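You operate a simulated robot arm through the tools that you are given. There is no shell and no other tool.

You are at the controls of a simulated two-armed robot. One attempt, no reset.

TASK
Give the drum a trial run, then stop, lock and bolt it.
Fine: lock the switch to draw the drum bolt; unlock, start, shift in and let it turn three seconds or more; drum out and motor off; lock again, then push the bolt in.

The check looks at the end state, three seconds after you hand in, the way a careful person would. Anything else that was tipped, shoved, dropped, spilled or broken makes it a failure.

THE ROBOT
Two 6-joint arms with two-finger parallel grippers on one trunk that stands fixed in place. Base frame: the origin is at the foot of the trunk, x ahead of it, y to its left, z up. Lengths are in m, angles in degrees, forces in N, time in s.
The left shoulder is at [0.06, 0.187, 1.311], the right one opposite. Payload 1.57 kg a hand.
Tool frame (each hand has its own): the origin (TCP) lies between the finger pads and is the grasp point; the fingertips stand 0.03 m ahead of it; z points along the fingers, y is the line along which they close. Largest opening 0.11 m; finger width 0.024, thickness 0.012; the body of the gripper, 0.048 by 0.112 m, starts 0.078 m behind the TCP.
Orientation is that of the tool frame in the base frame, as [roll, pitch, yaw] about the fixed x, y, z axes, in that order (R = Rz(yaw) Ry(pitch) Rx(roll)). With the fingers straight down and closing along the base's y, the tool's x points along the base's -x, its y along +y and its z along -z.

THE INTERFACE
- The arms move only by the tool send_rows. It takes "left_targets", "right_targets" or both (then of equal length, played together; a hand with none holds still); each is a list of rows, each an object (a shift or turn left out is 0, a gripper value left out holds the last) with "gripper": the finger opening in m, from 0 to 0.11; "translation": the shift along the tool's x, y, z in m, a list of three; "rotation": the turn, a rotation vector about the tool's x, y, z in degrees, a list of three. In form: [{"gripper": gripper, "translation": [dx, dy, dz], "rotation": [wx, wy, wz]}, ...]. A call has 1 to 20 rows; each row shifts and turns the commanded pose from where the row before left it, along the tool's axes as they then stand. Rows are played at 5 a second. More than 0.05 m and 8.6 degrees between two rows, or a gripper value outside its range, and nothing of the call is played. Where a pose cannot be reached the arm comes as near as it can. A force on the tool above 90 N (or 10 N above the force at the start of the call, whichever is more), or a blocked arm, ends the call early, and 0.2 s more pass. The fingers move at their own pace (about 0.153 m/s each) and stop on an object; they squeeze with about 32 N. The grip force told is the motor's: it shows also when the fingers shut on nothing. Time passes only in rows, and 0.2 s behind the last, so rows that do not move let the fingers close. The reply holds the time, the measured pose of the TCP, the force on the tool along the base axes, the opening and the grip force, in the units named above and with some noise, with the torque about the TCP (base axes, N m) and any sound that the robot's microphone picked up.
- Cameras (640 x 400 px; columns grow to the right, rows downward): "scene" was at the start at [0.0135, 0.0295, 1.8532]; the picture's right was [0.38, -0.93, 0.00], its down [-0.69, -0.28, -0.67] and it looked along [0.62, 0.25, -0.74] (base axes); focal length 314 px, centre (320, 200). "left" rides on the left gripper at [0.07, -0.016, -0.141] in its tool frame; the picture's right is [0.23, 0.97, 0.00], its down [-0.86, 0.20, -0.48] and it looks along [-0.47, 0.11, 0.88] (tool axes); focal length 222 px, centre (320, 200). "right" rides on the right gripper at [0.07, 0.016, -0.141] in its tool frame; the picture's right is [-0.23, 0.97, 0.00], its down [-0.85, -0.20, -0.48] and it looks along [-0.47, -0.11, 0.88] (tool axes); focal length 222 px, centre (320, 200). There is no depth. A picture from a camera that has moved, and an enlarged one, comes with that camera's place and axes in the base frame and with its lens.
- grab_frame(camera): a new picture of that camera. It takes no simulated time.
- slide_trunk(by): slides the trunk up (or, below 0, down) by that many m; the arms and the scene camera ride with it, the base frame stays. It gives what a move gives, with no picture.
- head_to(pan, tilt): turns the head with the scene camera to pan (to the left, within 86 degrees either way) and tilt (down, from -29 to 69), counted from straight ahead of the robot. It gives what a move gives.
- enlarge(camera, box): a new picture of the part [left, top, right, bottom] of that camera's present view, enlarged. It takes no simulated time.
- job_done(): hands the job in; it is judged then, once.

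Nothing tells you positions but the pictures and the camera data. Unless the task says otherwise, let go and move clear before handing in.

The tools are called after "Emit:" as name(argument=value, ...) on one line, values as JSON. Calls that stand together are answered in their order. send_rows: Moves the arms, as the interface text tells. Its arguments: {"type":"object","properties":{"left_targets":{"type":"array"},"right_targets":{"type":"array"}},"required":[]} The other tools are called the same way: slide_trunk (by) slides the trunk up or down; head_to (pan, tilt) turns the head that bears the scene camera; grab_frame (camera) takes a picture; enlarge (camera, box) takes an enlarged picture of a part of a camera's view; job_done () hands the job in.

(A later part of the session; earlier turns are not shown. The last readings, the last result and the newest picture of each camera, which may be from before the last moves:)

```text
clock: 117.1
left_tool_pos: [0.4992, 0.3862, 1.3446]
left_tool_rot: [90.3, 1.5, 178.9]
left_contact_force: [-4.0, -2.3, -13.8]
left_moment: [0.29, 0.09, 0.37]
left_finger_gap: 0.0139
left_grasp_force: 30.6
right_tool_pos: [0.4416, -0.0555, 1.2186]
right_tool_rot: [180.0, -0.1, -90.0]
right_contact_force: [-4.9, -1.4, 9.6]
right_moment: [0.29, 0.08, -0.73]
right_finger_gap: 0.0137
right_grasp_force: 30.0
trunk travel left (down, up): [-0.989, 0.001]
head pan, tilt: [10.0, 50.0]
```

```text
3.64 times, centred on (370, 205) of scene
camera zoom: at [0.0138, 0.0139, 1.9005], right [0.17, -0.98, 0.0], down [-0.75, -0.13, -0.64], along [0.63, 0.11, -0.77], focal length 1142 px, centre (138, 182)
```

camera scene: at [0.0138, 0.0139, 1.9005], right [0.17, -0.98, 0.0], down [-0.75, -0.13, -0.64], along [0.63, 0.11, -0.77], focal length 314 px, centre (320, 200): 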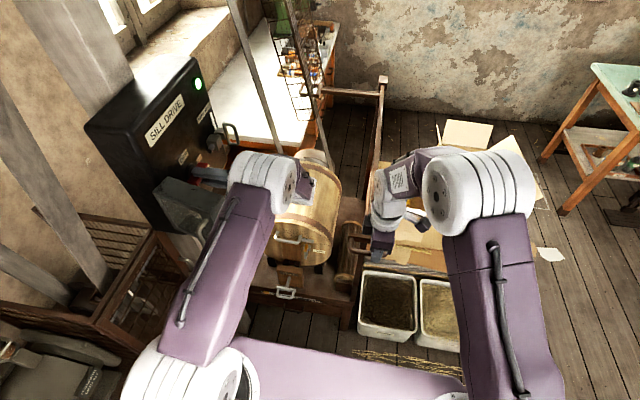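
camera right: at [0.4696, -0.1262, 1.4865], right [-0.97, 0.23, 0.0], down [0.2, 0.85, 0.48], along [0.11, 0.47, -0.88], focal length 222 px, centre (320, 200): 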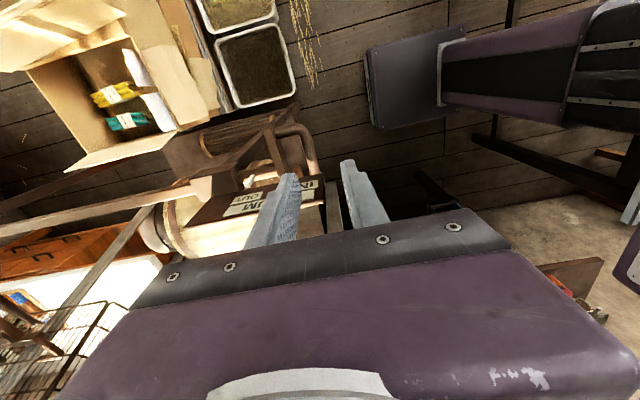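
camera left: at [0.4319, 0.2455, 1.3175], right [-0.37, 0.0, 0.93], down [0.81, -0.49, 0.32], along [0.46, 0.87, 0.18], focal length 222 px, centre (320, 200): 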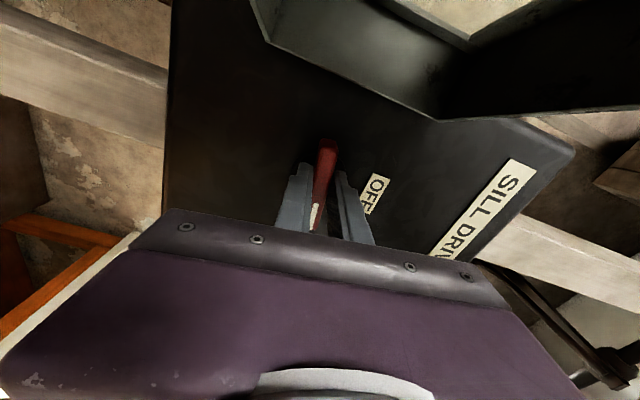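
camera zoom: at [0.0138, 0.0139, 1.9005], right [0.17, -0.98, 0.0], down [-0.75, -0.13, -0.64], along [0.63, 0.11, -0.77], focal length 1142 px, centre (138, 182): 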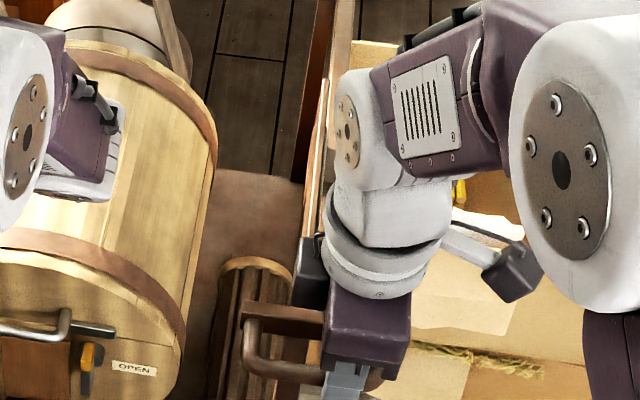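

Moved 6 cm with little resistance; the drum hasn't turned yet. I'll pull further to the IN stop.

Emit:
send_rows(right_targets=[{"translation": [0, 0.008, 0]}, {"translation": [0, 0.008, 0]}, {"translation": [0, 0.004, 0]}])

Emit:
enlarge(camera="scene", box=[250, 150, 410, 310])

Emit:
grab_frame(camera="right")

```text
clock: 117.9
left_tool_pos: [0.5025, 0.3856, 1.3449]
left_tool_rot: [90.0, 1.4, 179.6]
left_contact_force: [-25.1, 1.4, -0.2]
left_moment: [0.39, 0.02, 0.35]
left_finger_gap: 0.0138
left_grasp_force: 30.6
right_tool_pos: [0.4295, -0.0555, 1.2176]
right_tool_rot: [-179.4, 0.3, -90.0]
right_contact_force: [32.6, -2.2, -3.4]
right_moment: [0.05, -0.61, -0.75]
right_finger_gap: 0.0139
right_grasp_force: 30.5
trunk travel left (down, up): [-0.989, 0.001]
head pan, tilt: [10.0, 50.0]
```

```text
2.50 times, centred on (330, 230) of scene
camera zoom: at [0.0193, 0.0117, 1.9005], right [0.17, -0.98, 0.0], down [-0.76, -0.13, -0.64], along [0.63, 0.11, -0.77], focal length 785 px, centre (295, 125)
```

zoom: 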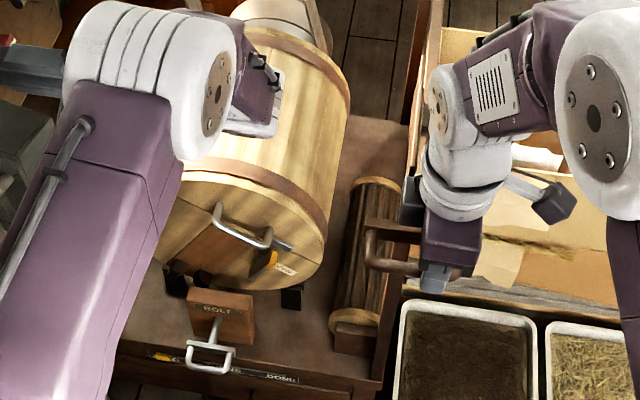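

```text
taken
camera right: at [0.4125, -0.1259, 1.3604], right [-0.97, 0.23, -0.01], down [0.19, 0.85, 0.48], along [0.12, 0.47, -0.87], focal length 222 px, centre (320, 200)
```

right: 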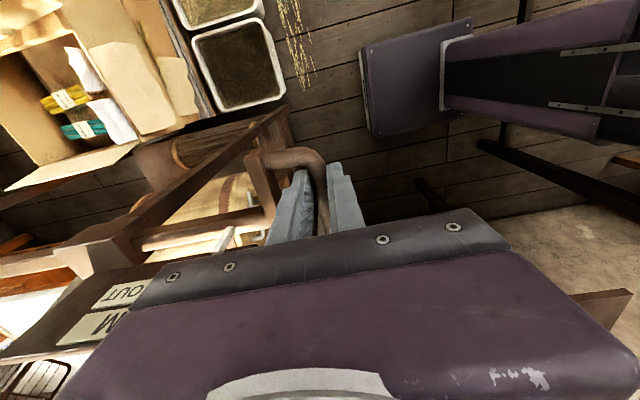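

The drum is turning (its door has rotated) and the lever is at its IN stop. I'll let it run about 4 seconds.

Emit:
send_rows(right_targets=[{"translation": [0, -0.004, 0]}, {}, {}, {}, {}, {}, {}, {}, {}, {}, {}, {}, {}, {}, {}, {}, {}, {}, {}, {}])

Emit:
enlarge(camera="scene", box=[250, 150, 410, 310])

```text
clock: 122.1
left_tool_pos: [0.5021, 0.3874, 1.3452]
left_tool_rot: [90.0, 1.5, 179.2]
left_contact_force: [-14.8, 16.9, 9.8]
left_moment: [0.57, 0.04, -0.11]
left_finger_gap: 0.0137
left_grasp_force: 30.6
right_tool_pos: [0.4299, -0.0549, 1.2173]
right_tool_rot: [-179.7, 0.1, -89.9]
right_contact_force: [28.4, -15.1, 16.2]
right_moment: [-0.18, -0.54, -0.79]
right_finger_gap: 0.0143
right_grasp_force: 29.8
trunk travel left (down, up): [-0.989, 0.001]
head pan, tilt: [10.0, 50.0]
```

```text
2.50 times, centred on (330, 230) of scene
camera zoom: at [0.0174, 0.0132, 1.9005], right [0.17, -0.98, 0.0], down [-0.75, -0.13, -0.64], along [0.63, 0.11, -0.77], focal length 785 px, centre (295, 125)
```

zoom: 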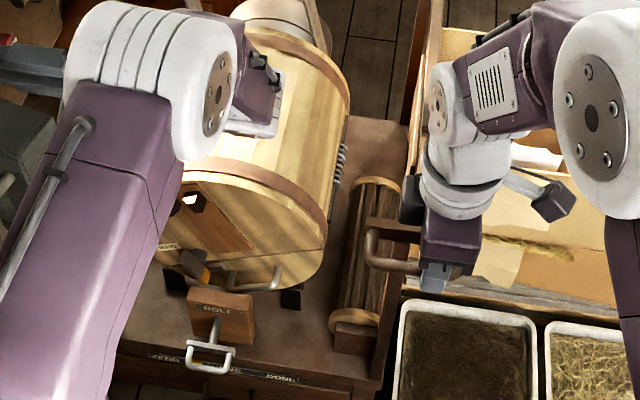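

The drum is running. I'll check the turn counter below the bolt.

Emit:
enlarge(camera="scene", box=[270, 240, 370, 310])

Emit:
send_rows(right_targets=[{}, {}, {}, {}, {}])

Emit:
enlarge(camera="scene", box=[260, 200, 380, 310])

```text
5.71 times, centred on (320, 275) of scene
camera zoom: at [0.0174, 0.0132, 1.9005], right [0.17, -0.98, 0.0], down [-0.75, -0.13, -0.64], along [0.63, 0.11, -0.77], focal length 1795 px, centre (320, -229)
```

zoom: 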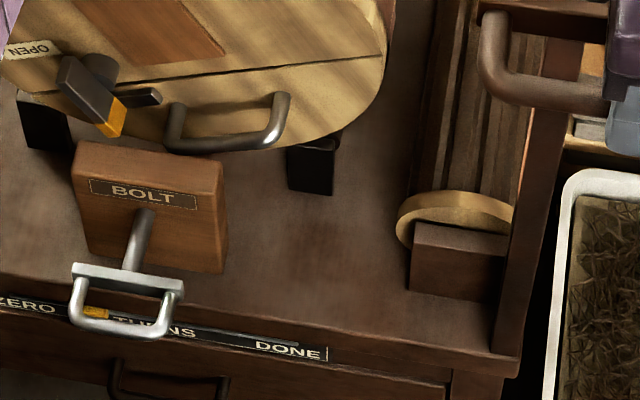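

```text
clock: 123.3
left_tool_pos: [0.5023, 0.3858, 1.3453]
left_tool_rot: [90.2, 1.5, 179.1]
left_contact_force: [-12.5, 14.6, 12.0]
left_moment: [0.55, 0.03, 0.08]
left_finger_gap: 0.014
left_grasp_force: 30.4
right_tool_pos: [0.4298, -0.055, 1.2177]
right_tool_rot: [-179.7, 0.0, -89.9]
right_contact_force: [28.9, -12.6, 13.9]
right_moment: [-0.21, -0.52, -0.74]
right_finger_gap: 0.0141
right_grasp_force: 30.0
trunk travel left (down, up): [-0.989, 0.001]
head pan, tilt: [10.0, 50.0]
```

```text
3.64 times, centred on (320, 255) of scene
camera zoom: at [0.0175, 0.0132, 1.9005], right [0.17, -0.98, 0.0], down [-0.75, -0.13, -0.64], along [0.63, 0.11, -0.77], focal length 1142 px, centre (320, 0)
```

zoom: 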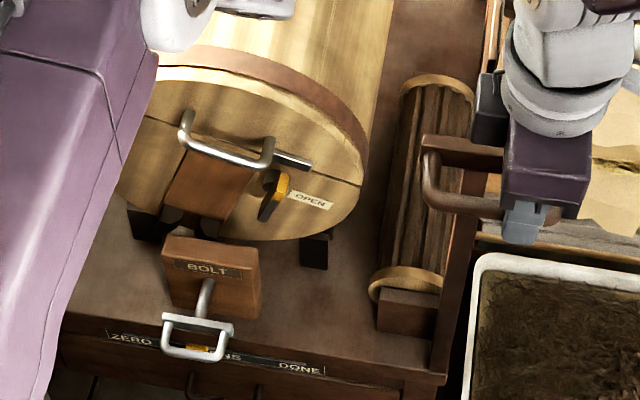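

The counter's yellow pointer is about 40% toward DONE and moving. I'll keep it turning until it reads DONE.

Emit:
send_rows(right_targets=[{}, {}, {}, {}, {}, {}, {}, {}, {}, {}, {}, {}, {}, {}, {}, {}, {}, {}, {}, {}])

Emit:
enlarge(camera="scene", box=[260, 200, 380, 310])

Emit:
send_rows(right_targets=[{}, {}, {}, {}, {}, {}, {}, {}, {}, {}, {}, {}, {}, {}])

Emit:
enlarge(camera="scene", box=[260, 200, 380, 310])

```text
clock: 127.5
left_tool_pos: [0.5023, 0.3865, 1.3445]
left_tool_rot: [90.1, 1.5, 179.1]
left_contact_force: [-13.3, 5.0, 12.4]
left_moment: [0.56, -0.05, 0.22]
left_finger_gap: 0.014
left_grasp_force: 29.7
right_tool_pos: [0.431, -0.0545, 1.2181]
right_tool_rot: [-179.7, 0.1, -90.0]
right_contact_force: [25.8, -1.4, 7.3]
right_moment: [-0.06, -0.43, -0.74]
right_finger_gap: 0.0139
right_grasp_force: 30.1
trunk travel left (down, up): [-0.989, 0.001]
head pan, tilt: [10.0, 50.0]
```

```text
3.64 times, centred on (320, 255) of scene
camera zoom: at [0.0176, 0.0133, 1.9005], right [0.17, -0.98, 0.0], down [-0.75, -0.13, -0.64], along [0.63, 0.11, -0.77], focal length 1142 px, centre (320, 0)
```

zoom: 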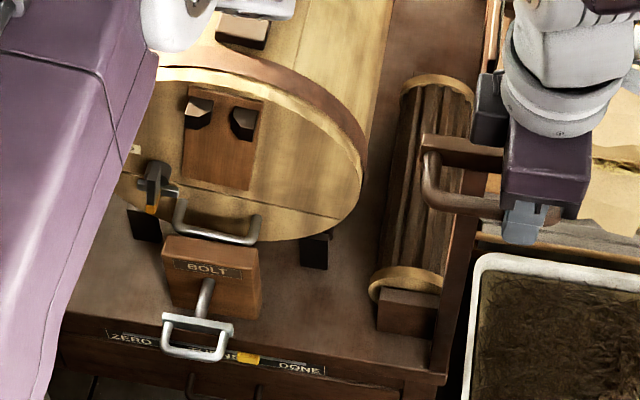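

```text
clock: 130.5
left_tool_pos: [0.5024, 0.3857, 1.3454]
left_tool_rot: [90.2, 1.5, 179.1]
left_contact_force: [-13.5, 1.4, 12.9]
left_moment: [0.55, -0.02, 0.23]
left_finger_gap: 0.0137
left_grasp_force: 30.1
right_tool_pos: [0.4305, -0.0559, 1.2173]
right_tool_rot: [-179.7, 0.1, -90.1]
right_contact_force: [24.4, 2.4, 4.1]
right_moment: [0.06, -0.42, -0.76]
right_finger_gap: 0.0139
right_grasp_force: 30.7
trunk travel left (down, up): [-0.989, 0.001]
head pan, tilt: [10.0, 50.0]
```

```text
3.64 times, centred on (320, 255) of scene
camera zoom: at [0.0176, 0.0133, 1.9005], right [0.17, -0.98, 0.0], down [-0.75, -0.13, -0.64], along [0.63, 0.11, -0.77], focal length 1142 px, centre (320, 0)
```

zoom: 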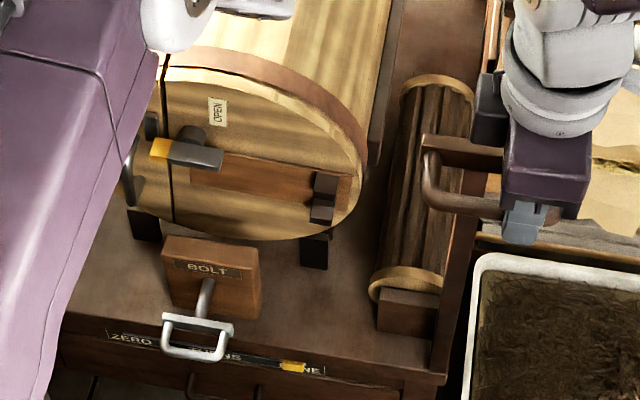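

The pointer is over DONE (about 4.8 turns). Now I'll push the shifter back OUT and see where the drum comes to rest.

Emit:
send_rows(right_targets=[{"translation": [0, -0.03, 0]}, {"translation": [0, -0.03, 0]}])

Emit:
enlarge(camera="scene", box=[260, 200, 380, 310])

```text
clock: 131.1
left_tool_pos: [0.5011, 0.3856, 1.3453]
left_tool_rot: [90.1, 1.4, 179.2]
left_contact_force: [-0.8, -0.5, 10.6]
left_moment: [0.63, -0.03, 1.04]
left_finger_gap: 0.014
left_grasp_force: 29.9
right_tool_pos: [0.4875, -0.0551, 1.2179]
right_tool_rot: [-179.9, -0.1, -90.0]
right_contact_force: [6.4, 2.3, -5.6]
right_moment: [0.6, -0.1, -0.6]
right_finger_gap: 0.0142
right_grasp_force: 30.3
trunk travel left (down, up): [-0.989, 0.001]
head pan, tilt: [10.0, 50.0]
```

```text
3.64 times, centred on (320, 255) of scene
camera zoom: at [0.0178, 0.0128, 1.9004], right [0.17, -0.98, 0.0], down [-0.75, -0.13, -0.64], along [0.63, 0.11, -0.77], focal length 1142 px, centre (320, 0)
```

zoom: 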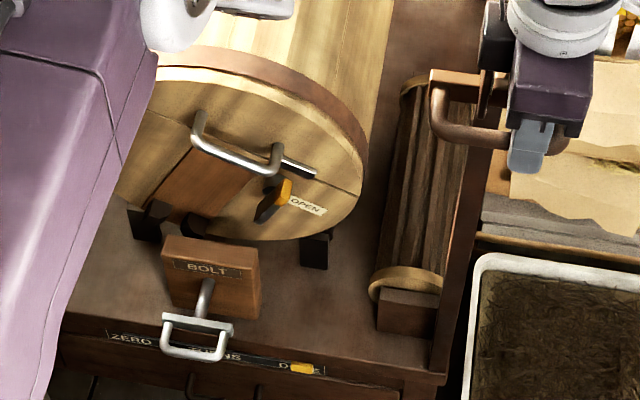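

The drum is nearly back at its starting angle and coasting. I'll finish moving the lever to OUT and watch.

Emit:
send_rows(right_targets=[{"translation": [0, -0.012, 0]}, {"translation": [0, -0.004, 0]}])

Emit:
enlarge(camera="scene", box=[260, 200, 380, 310])

Emit:
send_rows(right_targets=[{}, {}, {}])

Emit:
enlarge(camera="scene", box=[260, 200, 380, 310])

```text
clock: 131.7
left_tool_pos: [0.5009, 0.3857, 1.3441]
left_tool_rot: [90.2, 1.6, 178.9]
left_contact_force: [3.9, 3.3, 9.5]
left_moment: [0.72, 0.01, 0.96]
left_finger_gap: 0.0142
left_grasp_force: 30.5
right_tool_pos: [0.5025, -0.055, 1.2176]
right_tool_rot: [179.8, 0.1, -90.1]
right_contact_force: [-4.5, 1.8, -4.6]
right_moment: [0.68, 0.05, -0.76]
right_finger_gap: 0.0136
right_grasp_force: 29.3
trunk travel left (down, up): [-0.989, 0.001]
head pan, tilt: [10.0, 50.0]
```

```text
3.64 times, centred on (320, 255) of scene
camera zoom: at [0.0164, 0.0133, 1.9005], right [0.17, -0.98, 0.0], down [-0.75, -0.13, -0.64], along [0.63, 0.11, -0.77], focal length 1142 px, centre (320, 0)
```

zoom: 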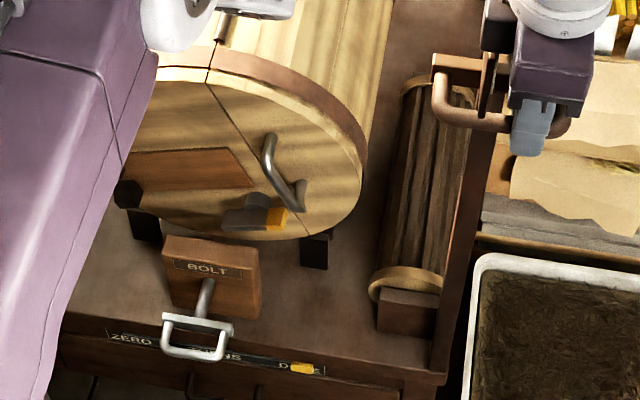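

```text
clock: 132.5
left_tool_pos: [0.5019, 0.3858, 1.3446]
left_tool_rot: [90.3, 1.6, 179.0]
left_contact_force: [7.2, 5.2, 10.4]
left_moment: [0.74, 0.02, 0.53]
left_finger_gap: 0.0141
left_grasp_force: 30.4
right_tool_pos: [0.5026, -0.0559, 1.2175]
right_tool_rot: [179.8, -0.1, -89.9]
right_contact_force: [-10.0, 0.6, -10.2]
right_moment: [-0.02, 0.16, -0.73]
right_finger_gap: 0.0139
right_grasp_force: 30.4
trunk travel left (down, up): [-0.989, 0.001]
head pan, tilt: [10.0, 50.0]
```

```text
3.64 times, centred on (320, 255) of scene
camera zoom: at [0.0161, 0.0135, 1.9004], right [0.17, -0.98, 0.0], down [-0.75, -0.13, -0.64], along [0.63, 0.11, -0.77], focal length 1142 px, centre (320, 0)
```

zoom: 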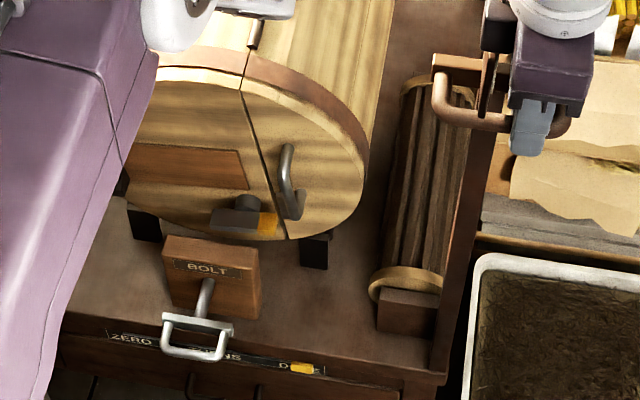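

It's slowing. I'll wait a moment and see where it settles.

Emit:
send_rows(right_targets=[{}, {}, {}, {}, {}])

Emit:
enlarge(camera="scene", box=[260, 200, 380, 310])

Emit:
send_rows(right_targets=[{}, {}, {}, {}, {}, {}, {}, {}])

Emit:
enlarge(camera="scene", box=[260, 200, 380, 310])

```text
clock: 133.7
left_tool_pos: [0.501, 0.3864, 1.3454]
left_tool_rot: [90.2, 1.5, 179.0]
left_contact_force: [10.7, 6.7, 11.1]
left_moment: [0.7, -0.02, -0.24]
left_finger_gap: 0.0137
left_grasp_force: 29.6
right_tool_pos: [0.5026, -0.0561, 1.2179]
right_tool_rot: [179.8, -0.1, -90.0]
right_contact_force: [-16.0, -2.1, -15.4]
right_moment: [-0.15, 0.28, -0.75]
right_finger_gap: 0.0138
right_grasp_force: 29.9
trunk travel left (down, up): [-0.989, 0.001]
head pan, tilt: [10.0, 50.0]
```

```text
3.64 times, centred on (320, 255) of scene
camera zoom: at [0.0161, 0.0134, 1.9004], right [0.17, -0.98, 0.0], down [-0.75, -0.13, -0.64], along [0.63, 0.11, -0.77], focal length 1142 px, centre (320, 0)
```

zoom: 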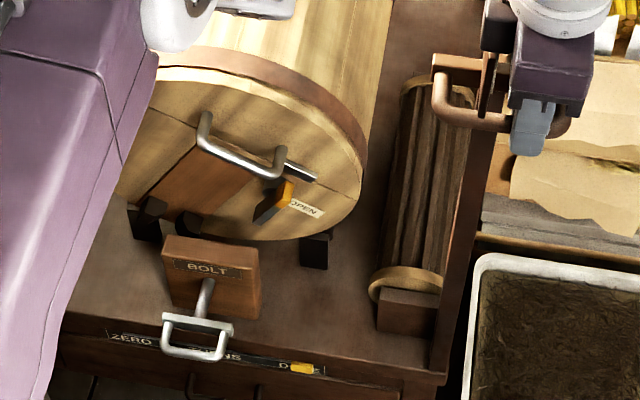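

```text
clock: 135.5
left_tool_pos: [0.502, 0.3868, 1.3457]
left_tool_rot: [90.2, 1.6, 179.0]
left_contact_force: [11.0, 6.8, 10.2]
left_moment: [0.73, -0.02, -0.44]
left_finger_gap: 0.0138
left_grasp_force: 30.4
right_tool_pos: [0.5026, -0.0545, 1.2165]
right_tool_rot: [179.8, 0.0, -90.0]
right_contact_force: [-16.7, -2.2, -19.7]
right_moment: [0.0, 0.23, -0.73]
right_finger_gap: 0.0139
right_grasp_force: 30.8
trunk travel left (down, up): [-0.989, 0.001]
head pan, tilt: [10.0, 50.0]
```

```text
3.64 times, centred on (320, 255) of scene
camera zoom: at [0.0162, 0.0133, 1.9005], right [0.17, -0.98, 0.0], down [-0.75, -0.13, -0.64], along [0.63, 0.11, -0.77], focal length 1142 px, centre (320, 0)
```

zoom: 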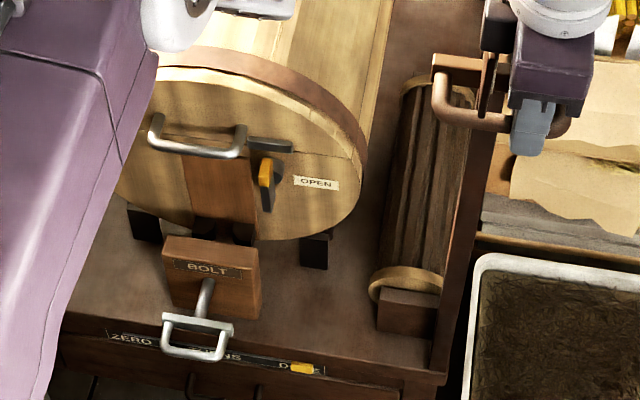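

The drum swung and settled by itself with the fork back at the bottom, right where the bolt goes. The lever is OUT. Now motor off: I'll turn the switch back to OFF.

Emit:
send_rows(left_targets=[{"rotation": [0, 0, -8.1]}, {"rotation": [0, 0, -8.1]}, {"rotation": [0, 0, -8.1]}, {"rotation": [0, 0, -8.1]}, {"rotation": [0, 0, -8.1]}, {"rotation": [0, 0, -8.1]}])

Emit:
grab_frame(camera="scene")

```text
clock: 136.9
left_tool_pos: [0.502, 0.3859, 1.3431]
left_tool_rot: [90.7, 50.1, 179.5]
left_contact_force: [19.5, 1.7, -15.5]
left_moment: [0.6, 0.03, -0.19]
left_finger_gap: 0.0142
left_grasp_force: 30.2
right_tool_pos: [0.5026, -0.0547, 1.2165]
right_tool_rot: [179.6, -0.1, -90.1]
right_contact_force: [-26.0, -3.3, 0.4]
right_moment: [0.58, 0.39, -0.73]
right_finger_gap: 0.0137
right_grasp_force: 30.7
trunk travel left (down, up): [-0.989, 0.001]
head pan, tilt: [10.0, 50.0]
```

```text
taken
camera scene: at [0.0176, 0.0142, 1.9004], right [0.17, -0.98, 0.0], down [-0.75, -0.13, -0.64], along [0.63, 0.11, -0.77], focal length 314 px, centre (320, 200)
```

scene: 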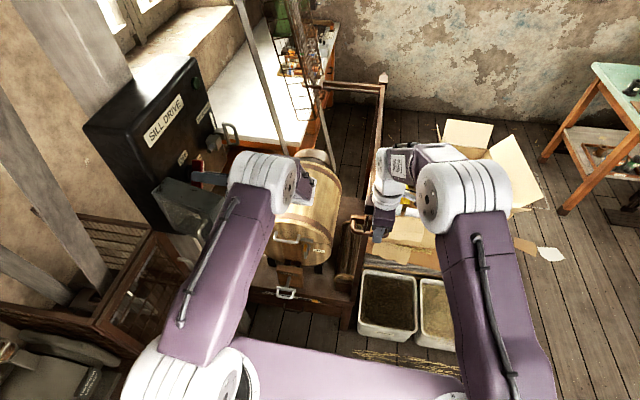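

The lamp is out. I'll finish turning to OFF.

Emit:
send_rows(left_targets=[{"rotation": [0, 0, -8.1]}, {"rotation": [0, 0, -8.1]}, {"rotation": [0, 0, -8.1]}, {"rotation": [0, 0, -8.1]}, {"rotation": [0, 0, -8.1]}])

Emit:
grab_frame(camera="left")

Emit:
enlarge(camera="scene", box=[120, 60, 260, 220])

```text
clock: 138.1
left_tool_pos: [0.5043, 0.3864, 1.3429]
left_tool_rot: [-127.2, 89.1, -38.6]
left_contact_force: [33.8, -1.7, -17.1]
left_moment: [-0.06, 0.86, 0.03]
left_finger_gap: 0.0139
left_grasp_force: 30.7
right_tool_pos: [0.5029, -0.0557, 1.2173]
right_tool_rot: [179.5, -0.3, -90.1]
right_contact_force: [-33.4, -2.9, 17.8]
right_moment: [-0.09, 0.62, -0.73]
right_finger_gap: 0.0143
right_grasp_force: 30.2
trunk travel left (down, up): [-0.989, 0.001]
head pan, tilt: [10.0, 50.0]
```

```text
taken
camera left: at [0.5185, 0.2428, 1.2751], right [-0.97, 0.02, -0.24], down [-0.22, -0.47, 0.86], along [-0.09, 0.88, 0.46], focal length 222 px, centre (320, 200)
```

left: 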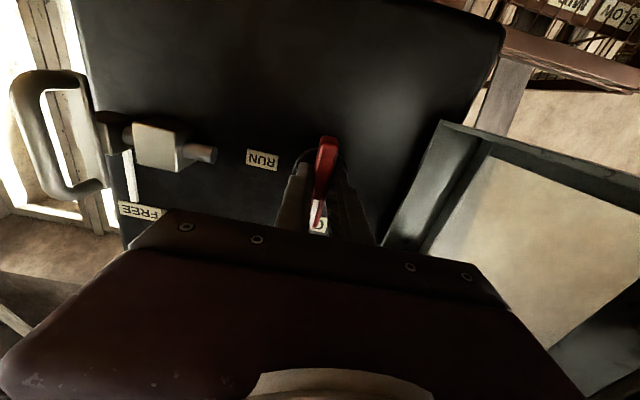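

```text
2.50 times, centred on (190, 140) of scene
camera zoom: at [0.019, 0.0143, 1.9007], right [0.17, -0.98, 0.0], down [-0.76, -0.13, -0.64], along [0.63, 0.11, -0.77], focal length 785 px, centre (645, 350)
```

zoom: 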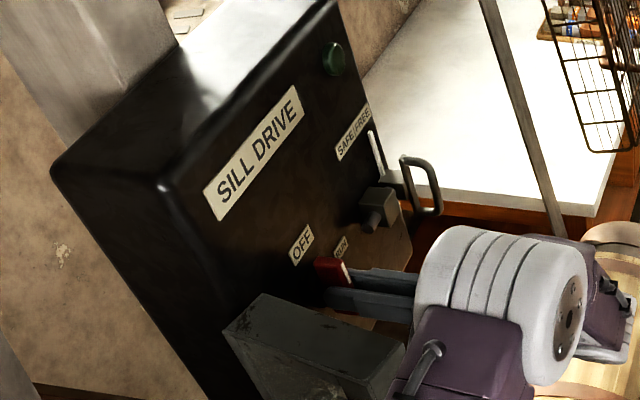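

Motor is off and the switch points to OFF. I'll relax both hands, open them, and back away.

Emit:
send_rows(left_targets=[{"translation": [0, -0.004, 0]}, {"translation": [0, -0.003, 0]}, {"gripper": 0.045}, {"gripper": 0.045}, {"translation": [0, 0, -0.03]}, {"translation": [0, 0, -0.04]}], right_targets=[{"translation": [0, 0.004, 0]}, {"translation": [0, 0.003, 0]}, {"gripper": 0.036}, {"gripper": 0.036}, {"translation": [0, 0, 0]}, {"translation": [0, 0, 0]}])

Emit:
grab_frame(camera="left")

Emit:
enlarge(camera="right", box=[200, 90, 400, 240])

```text
clock: 139.5
left_tool_pos: [0.5061, 0.3143, 1.3448]
left_tool_rot: [-97.0, 89.3, -8.0]
left_contact_force: [0.6, -0.8, 0.6]
left_moment: [0.0, -0.02, 0.0]
left_finger_gap: 0.0454
left_grasp_force: 0.1
right_tool_pos: [0.4974, -0.0563, 1.2175]
right_tool_rot: [180.0, 0.1, -90.0]
right_contact_force: [0.4, -0.1, 0.0]
right_moment: [0.02, -0.01, -0.01]
right_finger_gap: 0.0362
right_grasp_force: 0.0
trunk travel left (down, up): [-0.989, 0.001]
head pan, tilt: [10.0, 50.0]
```

```text
taken
camera left: at [0.5217, 0.1717, 1.2763], right [-0.97, 0.02, -0.24], down [-0.22, -0.47, 0.85], along [-0.1, 0.88, 0.46], focal length 222 px, centre (320, 200)
```

left: 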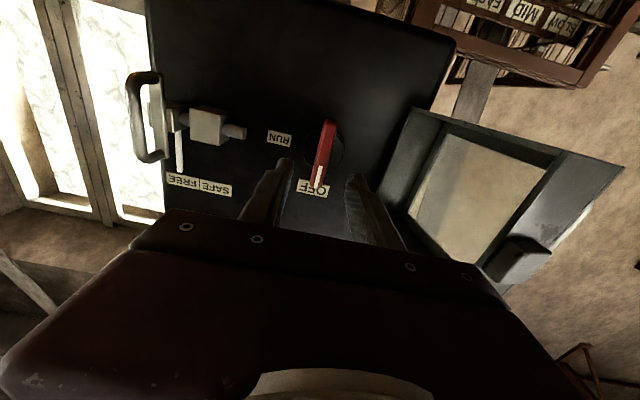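

```text
2.67 times, centred on (300, 165) of right
camera zoom: at [0.4807, -0.1267, 1.3605], right [-0.97, 0.23, 0.0], down [0.2, 0.85, 0.48], along [0.11, 0.47, -0.88], focal length 592 px, centre (373, 293)
```

zoom: 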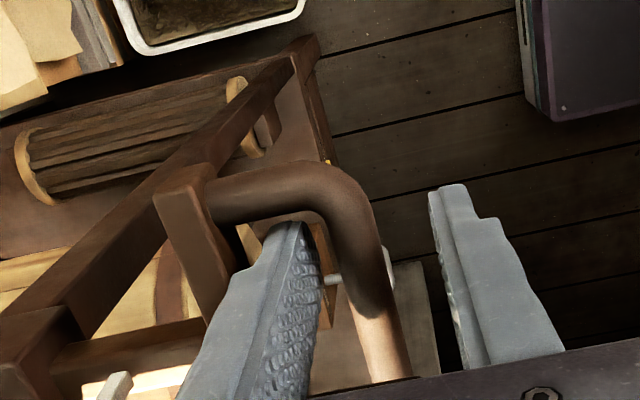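

Both hands are free; the switch reads OFF and the lever is at OUT. I'll lift the right hand away and bring the left hand back to pointing down with closed fingers for closing the hood.

Emit:
send_rows(left_targets=[{"translation": [-0.018, 0.019, -0.033]}, {"translation": [-0.018, 0.019, -0.033]}, {"translation": [-0.018, 0.019, -0.033]}, {"rotation": [0, 8.2, 0], "gripper": 0.0}, {"rotation": [0, 8.2, 0]}, {"rotation": [0, 8.2, 0]}, {"rotation": [0, 8.2, 0]}, {"rotation": [0, 8.2, 0]}, {"rotation": [0, 8.2, 0]}, {"rotation": [0, 8.2, 0]}, {"rotation": [0, 8.2, 0]}, {"rotation": [0, 8.2, 0]}, {"rotation": [0, 8.2, 0]}, {"rotation": [0, 8.0, 0]}], right_targets=[{"translation": [0, 0, -0.03]}, {"translation": [0, 0, -0.03]}, {"translation": [0, 0, -0.04]}, {"translation": [0, 0, -0.04]}, {"translation": [0.02, 0.02, -0.035]}, {"translation": [0.03, 0.03, -0.02]}, {"translation": [0.04, 0.03, 0]}, {"translation": [0.04, 0.03, 0]}, {"translation": [0.04, 0.02, 0]}, {}, {}, {}, {}, {}])

Emit:
grab_frame(camera="scene")

Emit:
grab_frame(camera="left")

Emit:
grab_frame(camera="right")

```text
clock: 140.2
left_tool_pos: [0.4529, 0.2331, 1.3933]
left_tool_rot: [-109.7, 89.3, -19.9]
left_contact_force: [-0.6, 0.4, -0.5]
left_moment: [0.01, -0.03, 0.01]
left_finger_gap: 0.0448
left_grasp_force: 0.1
right_tool_pos: [0.4997, -0.0702, 1.3014]
right_tool_rot: [-179.9, -1.3, -89.7]
right_contact_force: [3.6, -13.0, 0.4]
right_moment: [1.27, 0.26, 0.58]
right_finger_gap: 0.0364
right_grasp_force: 0.0
trunk travel left (down, up): [-0.989, 0.001]
head pan, tilt: [10.0, 50.0]
stopped in row 3 (right hand): the force on the tool passed its limit at 130 N (the readings are from after the stop); the commanded pose is now the measured one
```

```text
taken
camera scene: at [0.0147, 0.0109, 1.9005], right [0.17, -0.98, 0.0], down [-0.75, -0.13, -0.64], along [0.63, 0.11, -0.77], focal length 314 px, centre (320, 200)
```

scene: 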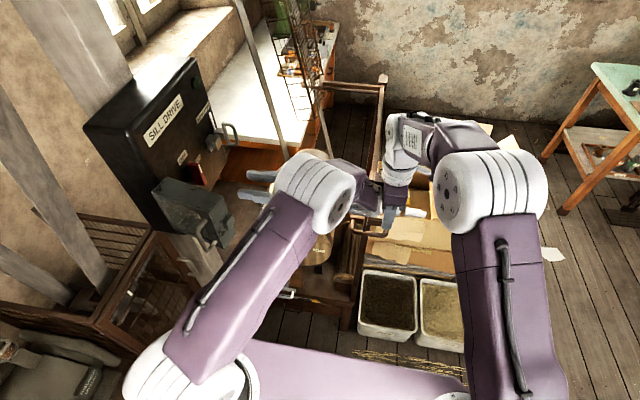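

```text
taken
camera left: at [0.4691, 0.0905, 1.3239], right [-0.97, 0.0, -0.24], down [-0.21, -0.47, 0.85], along [-0.11, 0.88, 0.46], focal length 222 px, centre (320, 200)
```

left: 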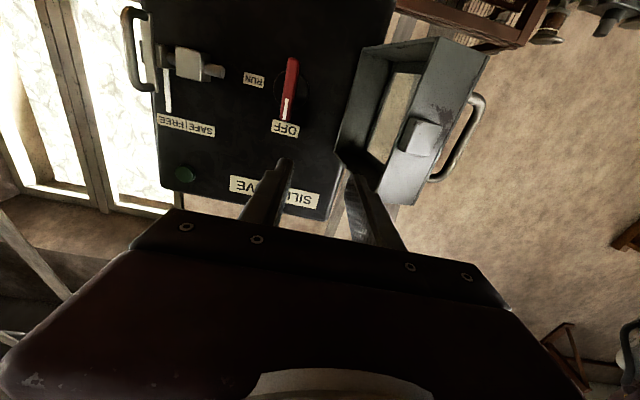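

```text
taken
camera right: at [0.4849, -0.1362, 1.445], right [-0.98, 0.22, -0.01], down [0.19, 0.87, 0.46], along [0.11, 0.45, -0.89], focal length 222 px, centre (320, 200)
```

right: 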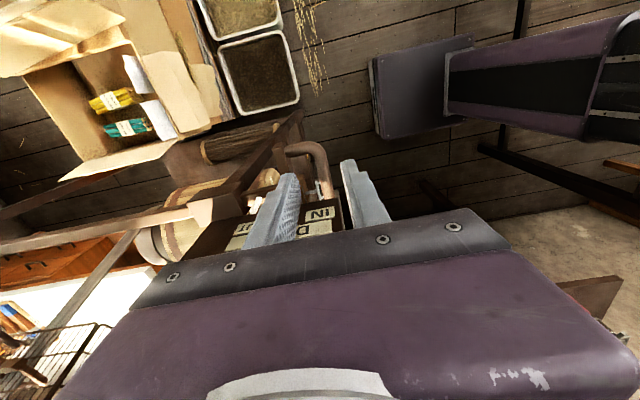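

The two wrists touched while moving together — my mistake. I'll move the left hand back toward the panel, then take the right hand well clear first.

Emit:
send_rows(left_targets=[{"translation": [0, 0, 0.03]}, {"translation": [0, 0, 0.02]}])

Emit:
send_rows(right_targets=[{"translation": [0.02, 0, -0.03]}, {"translation": [0.04, 0, -0.02]}, {"translation": [0.04, 0.01, -0.02]}, {"translation": [0.04, 0.03, 0]}, {"translation": [0.03, 0.03, 0]}, {"translation": [0.01, 0.03, 0]}])

Emit:
grab_frame(camera="scene")

Emit:
enlarge(camera="scene", box=[310, 150, 430, 260])

```text
clock: 140.8
left_tool_pos: [0.4534, 0.284, 1.3913]
left_tool_rot: [-116.7, 89.2, -27.2]
left_contact_force: [-0.6, 1.0, 0.3]
left_moment: [-0.02, -0.01, -0.02]
left_finger_gap: 0.045
left_grasp_force: 0.1
right_tool_pos: [0.5019, -0.0662, 1.3006]
right_tool_rot: [-179.9, -1.3, -89.5]
right_contact_force: [-1.1, -0.1, -0.1]
right_moment: [-0.02, -0.01, 0.0]
right_finger_gap: 0.0359
right_grasp_force: 0.1
trunk travel left (down, up): [-0.989, 0.001]
head pan, tilt: [10.0, 50.0]
```

```text
clock: 142.2
left_tool_pos: [0.4534, 0.2843, 1.3907]
left_tool_rot: [-114.1, 89.2, -24.6]
left_contact_force: [-1.4, 0.0, 0.6]
left_moment: [-0.01, 0.02, 0.0]
left_finger_gap: 0.045
left_grasp_force: 0.0
right_tool_pos: [0.3996, -0.2462, 1.3753]
right_tool_rot: [-179.9, -1.2, -89.5]
right_contact_force: [-0.8, -0.2, -0.2]
right_moment: [0.02, 0.0, 0.0]
right_finger_gap: 0.0361
right_grasp_force: 0.0
trunk travel left (down, up): [-0.989, 0.001]
head pan, tilt: [10.0, 50.0]
```

```text
taken
camera scene: at [0.0145, 0.0129, 1.9005], right [0.17, -0.98, 0.0], down [-0.75, -0.13, -0.64], along [0.63, 0.11, -0.77], focal length 314 px, centre (320, 200)
```

scene: 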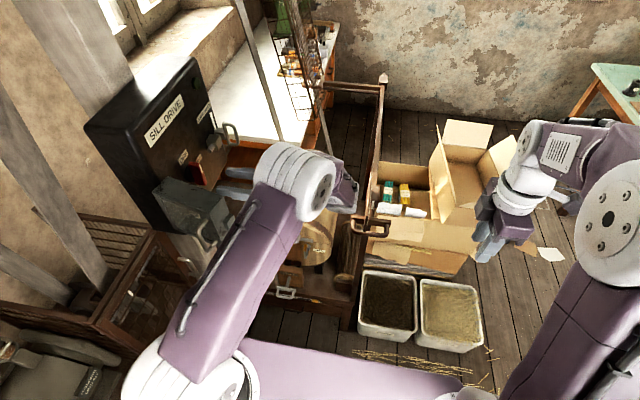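

```text
3.64 times, centred on (370, 205) of scene
camera zoom: at [0.0145, 0.0129, 1.9005], right [0.17, -0.98, 0.0], down [-0.75, -0.13, -0.64], along [0.63, 0.11, -0.77], focal length 1142 px, centre (138, 182)
```

zoom: 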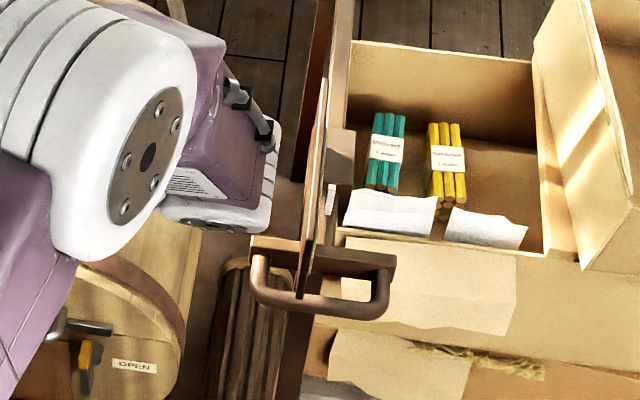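

The lever is still at OUT and undisturbed, and the right hand is clear. Now I'll turn the left hand downward, close its fingers, and rise.

Emit:
send_rows(left_targets=[{"rotation": [0, 8.2, 0], "gripper": 0.0}, {"rotation": [0, 8.2, 0]}, {"rotation": [0, 8.2, 0]}, {"rotation": [0, 8.2, 0]}, {"rotation": [0, 8.2, 0]}, {"rotation": [0, 8.2, 0]}, {"rotation": [0, 8.2, 0]}, {"rotation": [0, 8.2, 0]}, {"rotation": [0, 8.2, 0]}, {"rotation": [0, 8.2, 0]}, {"rotation": [0, 7.2, 0]}, {"translation": [0, 0, -0.04]}, {"translation": [0, 0, -0.045]}, {"translation": [0, 0, -0.045]}])

Emit:
grab_frame(camera="left")

Emit:
head_to(pan=30, tilt=45)

Emit:
grab_frame(camera="scene")

```text
clock: 145.2
left_tool_pos: [0.4525, 0.2829, 1.5232]
left_tool_rot: [-179.4, 0.4, -90.4]
left_contact_force: [0.0, 0.9, -0.7]
left_moment: [0.01, -0.01, -0.01]
left_finger_gap: 0.0
left_grasp_force: 21.8
right_tool_pos: [0.4018, -0.2442, 1.3738]
right_tool_rot: [179.9, -1.3, -89.5]
right_contact_force: [0.4, -0.7, 0.7]
right_moment: [0.02, -0.02, 0.0]
right_finger_gap: 0.0359
right_grasp_force: 0.1
trunk travel left (down, up): [-0.989, 0.001]
head pan, tilt: [10.0, 50.0]
```

```text
taken
camera left: at [0.4665, 0.2113, 1.6643], right [-0.98, -0.22, -0.01], down [-0.2, 0.85, 0.48], along [-0.1, 0.47, -0.88], focal length 222 px, centre (320, 200)
```

left: 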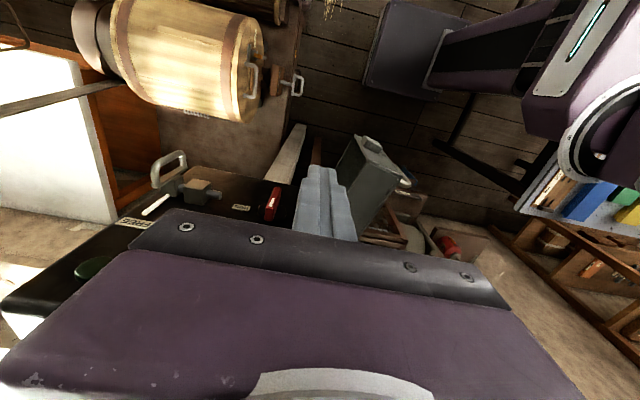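

```text
clock: 146.1
left_tool_pos: [0.4527, 0.2838, 1.5222]
left_tool_rot: [-179.4, 0.4, -90.4]
left_contact_force: [-0.5, 0.1, -0.5]
left_moment: [-0.03, -0.01, 0.03]
left_finger_gap: 0.0
left_grasp_force: 21.6
right_tool_pos: [0.4022, -0.2446, 1.3747]
right_tool_rot: [-179.9, -1.3, -89.5]
right_contact_force: [-0.8, 0.1, 0.3]
right_moment: [0.04, 0.0, -0.01]
right_finger_gap: 0.0361
right_grasp_force: 0.1
trunk travel left (down, up): [-0.989, 0.001]
head pan, tilt: [30.0, 45.0]
```

```text
taken
camera scene: at [0.0114, 0.0408, 1.9074], right [0.5, -0.87, 0.0], down [-0.61, -0.35, -0.71], along [0.61, 0.35, -0.71], focal length 314 px, centre (320, 200)
```

scene: 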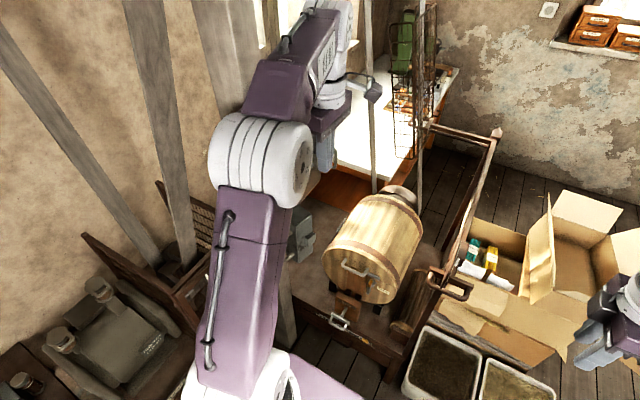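

I'll check the hood's current angle from above before going behind it.

Emit:
enlarge(camera="left", box=[240, 110, 440, 260])

```text
2.67 times, centred on (340, 185) of left
camera zoom: at [0.4668, 0.2114, 1.6636], right [-0.98, -0.22, -0.01], down [-0.2, 0.85, 0.48], along [-0.1, 0.47, -0.88], focal length 592 px, centre (267, 240)
```

zoom: 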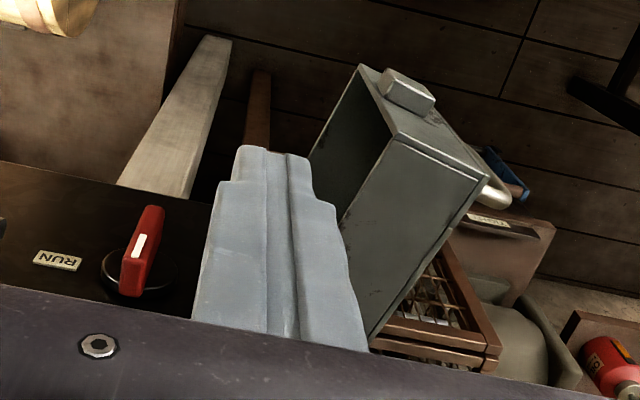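

The hood sits at about 103° open. I'll cross over its top and lower the peg behind its back face.

Emit:
send_rows(left_targets=[{"translation": [-0.0216, 0.0308, 0]}, {"translation": [-0.0216, 0.0308, 0]}, {"translation": [-0.0216, 0.0308, 0]}, {"translation": [-0.0216, 0.0308, 0]}, {"translation": [0, 0, 0.039]}, {"translation": [0, 0, 0.039]}])

Emit:
grab_frame(camera="left")

```text
clock: 147.5
left_tool_pos: [0.3336, 0.3704, 1.4433]
left_tool_rot: [-179.4, 0.6, -90.4]
left_contact_force: [-0.3, -0.2, 0.7]
left_moment: [-0.02, 0.02, -0.02]
left_finger_gap: 0.0
left_grasp_force: 21.6
right_tool_pos: [0.402, -0.2447, 1.3736]
right_tool_rot: [-179.9, -1.4, -89.6]
right_contact_force: [0.2, -0.1, -0.1]
right_moment: [0.0, 0.02, 0.02]
right_finger_gap: 0.0362
right_grasp_force: 0.0
trunk travel left (down, up): [-0.989, 0.001]
head pan, tilt: [30.0, 45.0]
```

```text
taken
camera left: at [0.3482, 0.2987, 1.5831], right [-0.98, -0.22, -0.01], down [-0.2, 0.85, 0.48], along [-0.1, 0.47, -0.88], focal length 222 px, centre (320, 200)
```

left: 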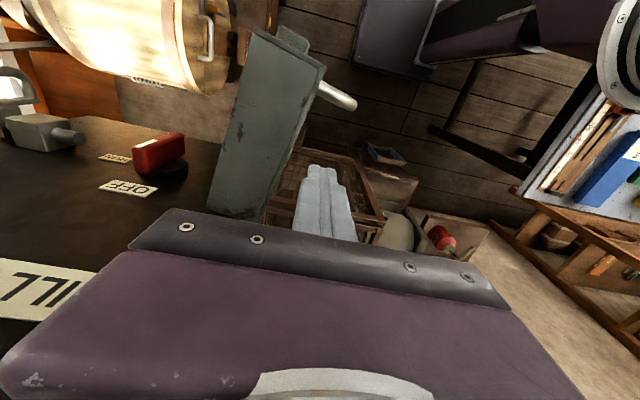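

Clear behind the back face. I'll lower to mid-height and then sweep the hood shut.

Emit:
send_rows(left_targets=[{"translation": [0, 0.006, 0]}, {"translation": [0, 0, 0.039]}, {"translation": [0, 0, 0.039]}])

Emit:
send_rows(left_targets=[{"translation": [0.0126, -0.0216, 0]}, {"translation": [0.015, -0.0145, 0]}, {"translation": [0.0117, -0.0174, 0]}, {"translation": [0.0078, -0.0193, 0]}, {"translation": [0.0037, -0.0206, 0]}, {"translation": [-0.0008, -0.0209, 0]}])

Emit:
grab_frame(camera="left")

```text
clock: 148.3
left_tool_pos: [0.3289, 0.3722, 1.3643]
left_tool_rot: [-179.4, 0.4, -90.3]
left_contact_force: [-0.7, -0.3, 0.2]
left_moment: [0.0, 0.01, -0.01]
left_finger_gap: 0.0
left_grasp_force: 21.6
right_tool_pos: [0.4025, -0.244, 1.3743]
right_tool_rot: [-180.0, -1.2, -89.5]
right_contact_force: [1.2, 0.3, -0.7]
right_moment: [-0.03, 0.03, 0.01]
right_finger_gap: 0.0361
right_grasp_force: 0.1
trunk travel left (down, up): [-0.989, 0.001]
head pan, tilt: [30.0, 45.0]
```

```text
clock: 149.7
left_tool_pos: [0.4421, 0.3222, 1.3655]
left_tool_rot: [-179.3, 0.5, -90.4]
left_contact_force: [-1.4, -0.4, 0.1]
left_moment: [0.01, 0.0, -0.01]
left_finger_gap: 0.0001
left_grasp_force: 21.1
right_tool_pos: [0.4025, -0.2449, 1.3748]
right_tool_rot: [179.9, -1.3, -89.5]
right_contact_force: [1.1, 0.0, 0.0]
right_moment: [-0.03, -0.02, -0.01]
right_finger_gap: 0.036
right_grasp_force: 0.1
trunk travel left (down, up): [-0.989, 0.001]
head pan, tilt: [30.0, 45.0]
```

```text
taken
camera left: at [0.4565, 0.2505, 1.5075], right [-0.98, -0.22, -0.01], down [-0.2, 0.85, 0.48], along [-0.1, 0.47, -0.88], focal length 222 px, centre (320, 200)
```

left: 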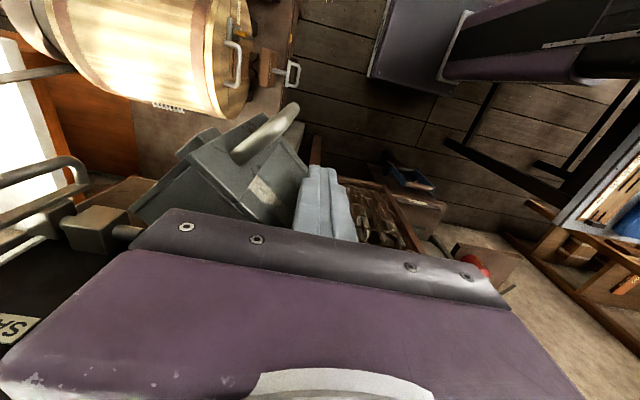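

The hood is swinging closed. I'll complete the arc and seat it.

Emit:
send_rows(left_targets=[{"translation": [-0.005, -0.0203, 0]}, {"translation": [-0.0092, -0.0188, 0]}, {"translation": [-0.0129, -0.0165, 0]}, {"translation": [-0.0117, -0.0104, 0]}, {"translation": [-0.0067, -0.0021, 0]}, {"translation": [-0.004, 0, 0]}, {"translation": [-0.003, 0, 0]}, {"translation": [-0.003, 0, 0]}])

Emit:
enlarge(camera="left", box=[0, 80, 400, 260])

```text
clock: 151.5
left_tool_pos: [0.5085, 0.3657, 1.369]
left_tool_rot: [-179.7, 0.4, -90.3]
left_contact_force: [-5.8, -29.1, -14.0]
left_moment: [-0.01, -0.11, 0.24]
left_finger_gap: 0.0
left_grasp_force: 20.9
right_tool_pos: [0.4003, -0.2547, 1.3721]
right_tool_rot: [-180.0, -0.9, -89.5]
right_contact_force: [1.1, 0.2, -0.6]
right_moment: [0.05, -0.01, 0.0]
right_finger_gap: 0.036
right_grasp_force: 0.1
trunk travel left (down, up): [-0.989, 0.001]
head pan, tilt: [30.0, 45.0]
```

```text
1.60 times, centred on (200, 170) of left
camera zoom: at [0.5231, 0.2933, 1.5097], right [-0.98, -0.22, -0.01], down [-0.2, 0.85, 0.49], along [-0.1, 0.48, -0.87], focal length 355 px, centre (512, 248)
```

zoom: 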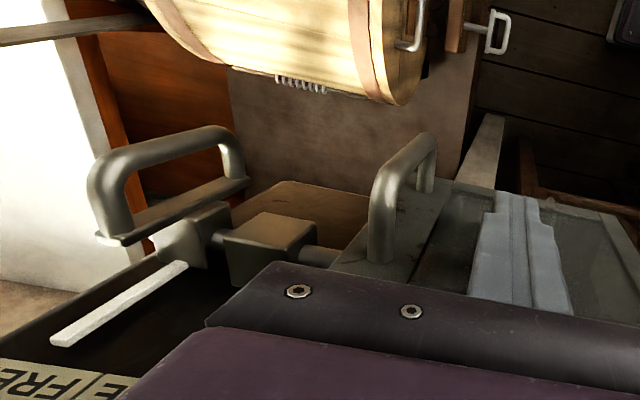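

The hood is seated again (29 N at the same stop). I'll back off and re-orient toward the panel for the lock slide.

Emit:
send_rows(left_targets=[{"translation": [0.03, 0, 0]}, {"translation": [0.03, 0, -0.02]}, {"translation": [0.03, 0.01, -0.03], "gripper": 0.04}, {"rotation": [0, 0, 8.2]}, {"rotation": [0, 0, 8.2]}, {"rotation": [0, 0, 8.2]}, {"rotation": [0, -8.5, 0]}, {"rotation": [0, -8.5, 0]}, {"rotation": [0, -8.5, 0]}, {"rotation": [0, -8.5, 0]}, {"rotation": [0, -8.5, 0]}, {"rotation": [0, -8.5, 0]}, {"rotation": [0, -8.5, 0]}])

Emit:
grab_frame(camera="left")

Emit:
grab_frame(camera="scene")

```text
clock: 154.3
left_tool_pos: [0.4978, 0.2844, 1.4163]
left_tool_rot: [-179.2, 60.4, -114.4]
left_contact_force: [0.2, -0.1, 0.0]
left_moment: [-0.03, 0.0, 0.02]
left_finger_gap: 0.0401
left_grasp_force: 0.1
right_tool_pos: [0.4017, -0.2476, 1.3749]
right_tool_rot: [-180.0, -1.1, -89.6]
right_contact_force: [-1.0, -0.9, -0.9]
right_moment: [0.0, 0.0, 0.0]
right_finger_gap: 0.0361
right_grasp_force: 0.0
trunk travel left (down, up): [-0.989, 0.001]
head pan, tilt: [30.0, 45.0]
```

```text
taken
camera left: at [0.4461, 0.1343, 1.4264], right [-0.93, 0.31, -0.2], down [-0.18, 0.09, 0.98], along [0.32, 0.95, -0.03], focal length 222 px, centre (320, 200)
```

left: 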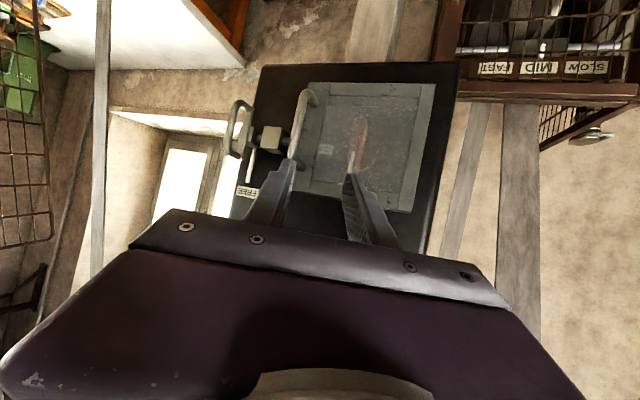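

```text
taken
camera scene: at [0.0119, 0.0392, 1.9074], right [0.5, -0.87, 0.0], down [-0.61, -0.35, -0.71], along [0.61, 0.35, -0.71], focal length 314 px, centre (320, 200)
```

scene: 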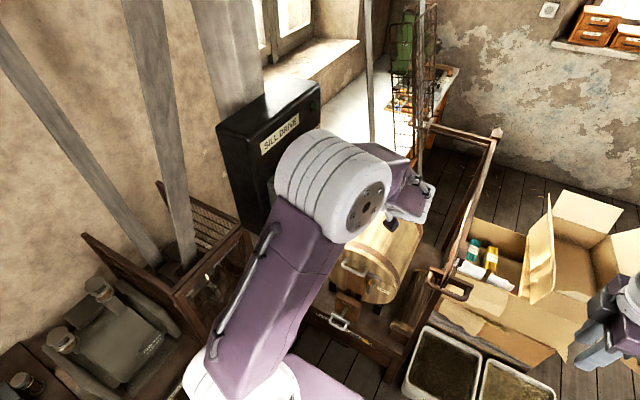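

I'll move in front of the lock handle at its FREE position.

Emit:
send_rows(left_targets=[{"translation": [-0.0091, -0.0407, 0.016]}, {"translation": [-0.0091, -0.0407, 0.016]}, {"translation": [-0.0091, -0.0407, 0.016]}, {"translation": [0.0172, 0.005, 0.0223]}])

Emit:
enlarge(camera="left", box=[200, 60, 440, 240])

```text
clock: 155.3
left_tool_pos: [0.632, 0.2953, 1.3917]
left_tool_rot: [-179.3, 60.2, -114.3]
left_contact_force: [-0.1, 0.6, 0.0]
left_moment: [0.0, 0.02, -0.05]
left_finger_gap: 0.04
left_grasp_force: 0.0
right_tool_pos: [0.3998, -0.2455, 1.3745]
right_tool_rot: [-179.9, -1.3, -89.6]
right_contact_force: [-0.3, -0.7, -0.4]
right_moment: [-0.03, 0.01, -0.01]
right_finger_gap: 0.0359
right_grasp_force: 0.1
trunk travel left (down, up): [-0.989, 0.001]
head pan, tilt: [30.0, 45.0]
```

```text
2.22 times, centred on (320, 150) of left
camera zoom: at [0.5802, 0.1456, 1.4008], right [-0.93, 0.31, -0.2], down [-0.18, 0.1, 0.98], along [0.32, 0.95, -0.03], focal length 494 px, centre (320, 311)
```

zoom: 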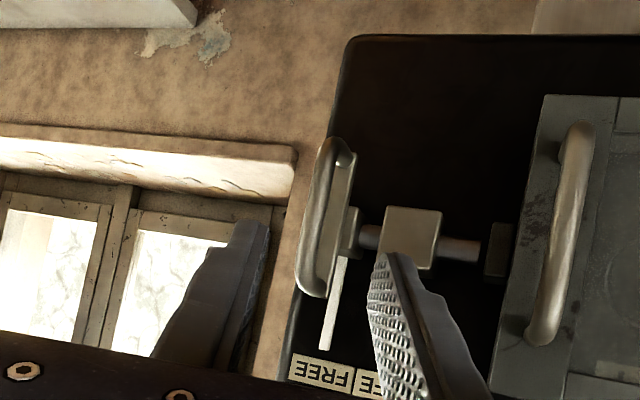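

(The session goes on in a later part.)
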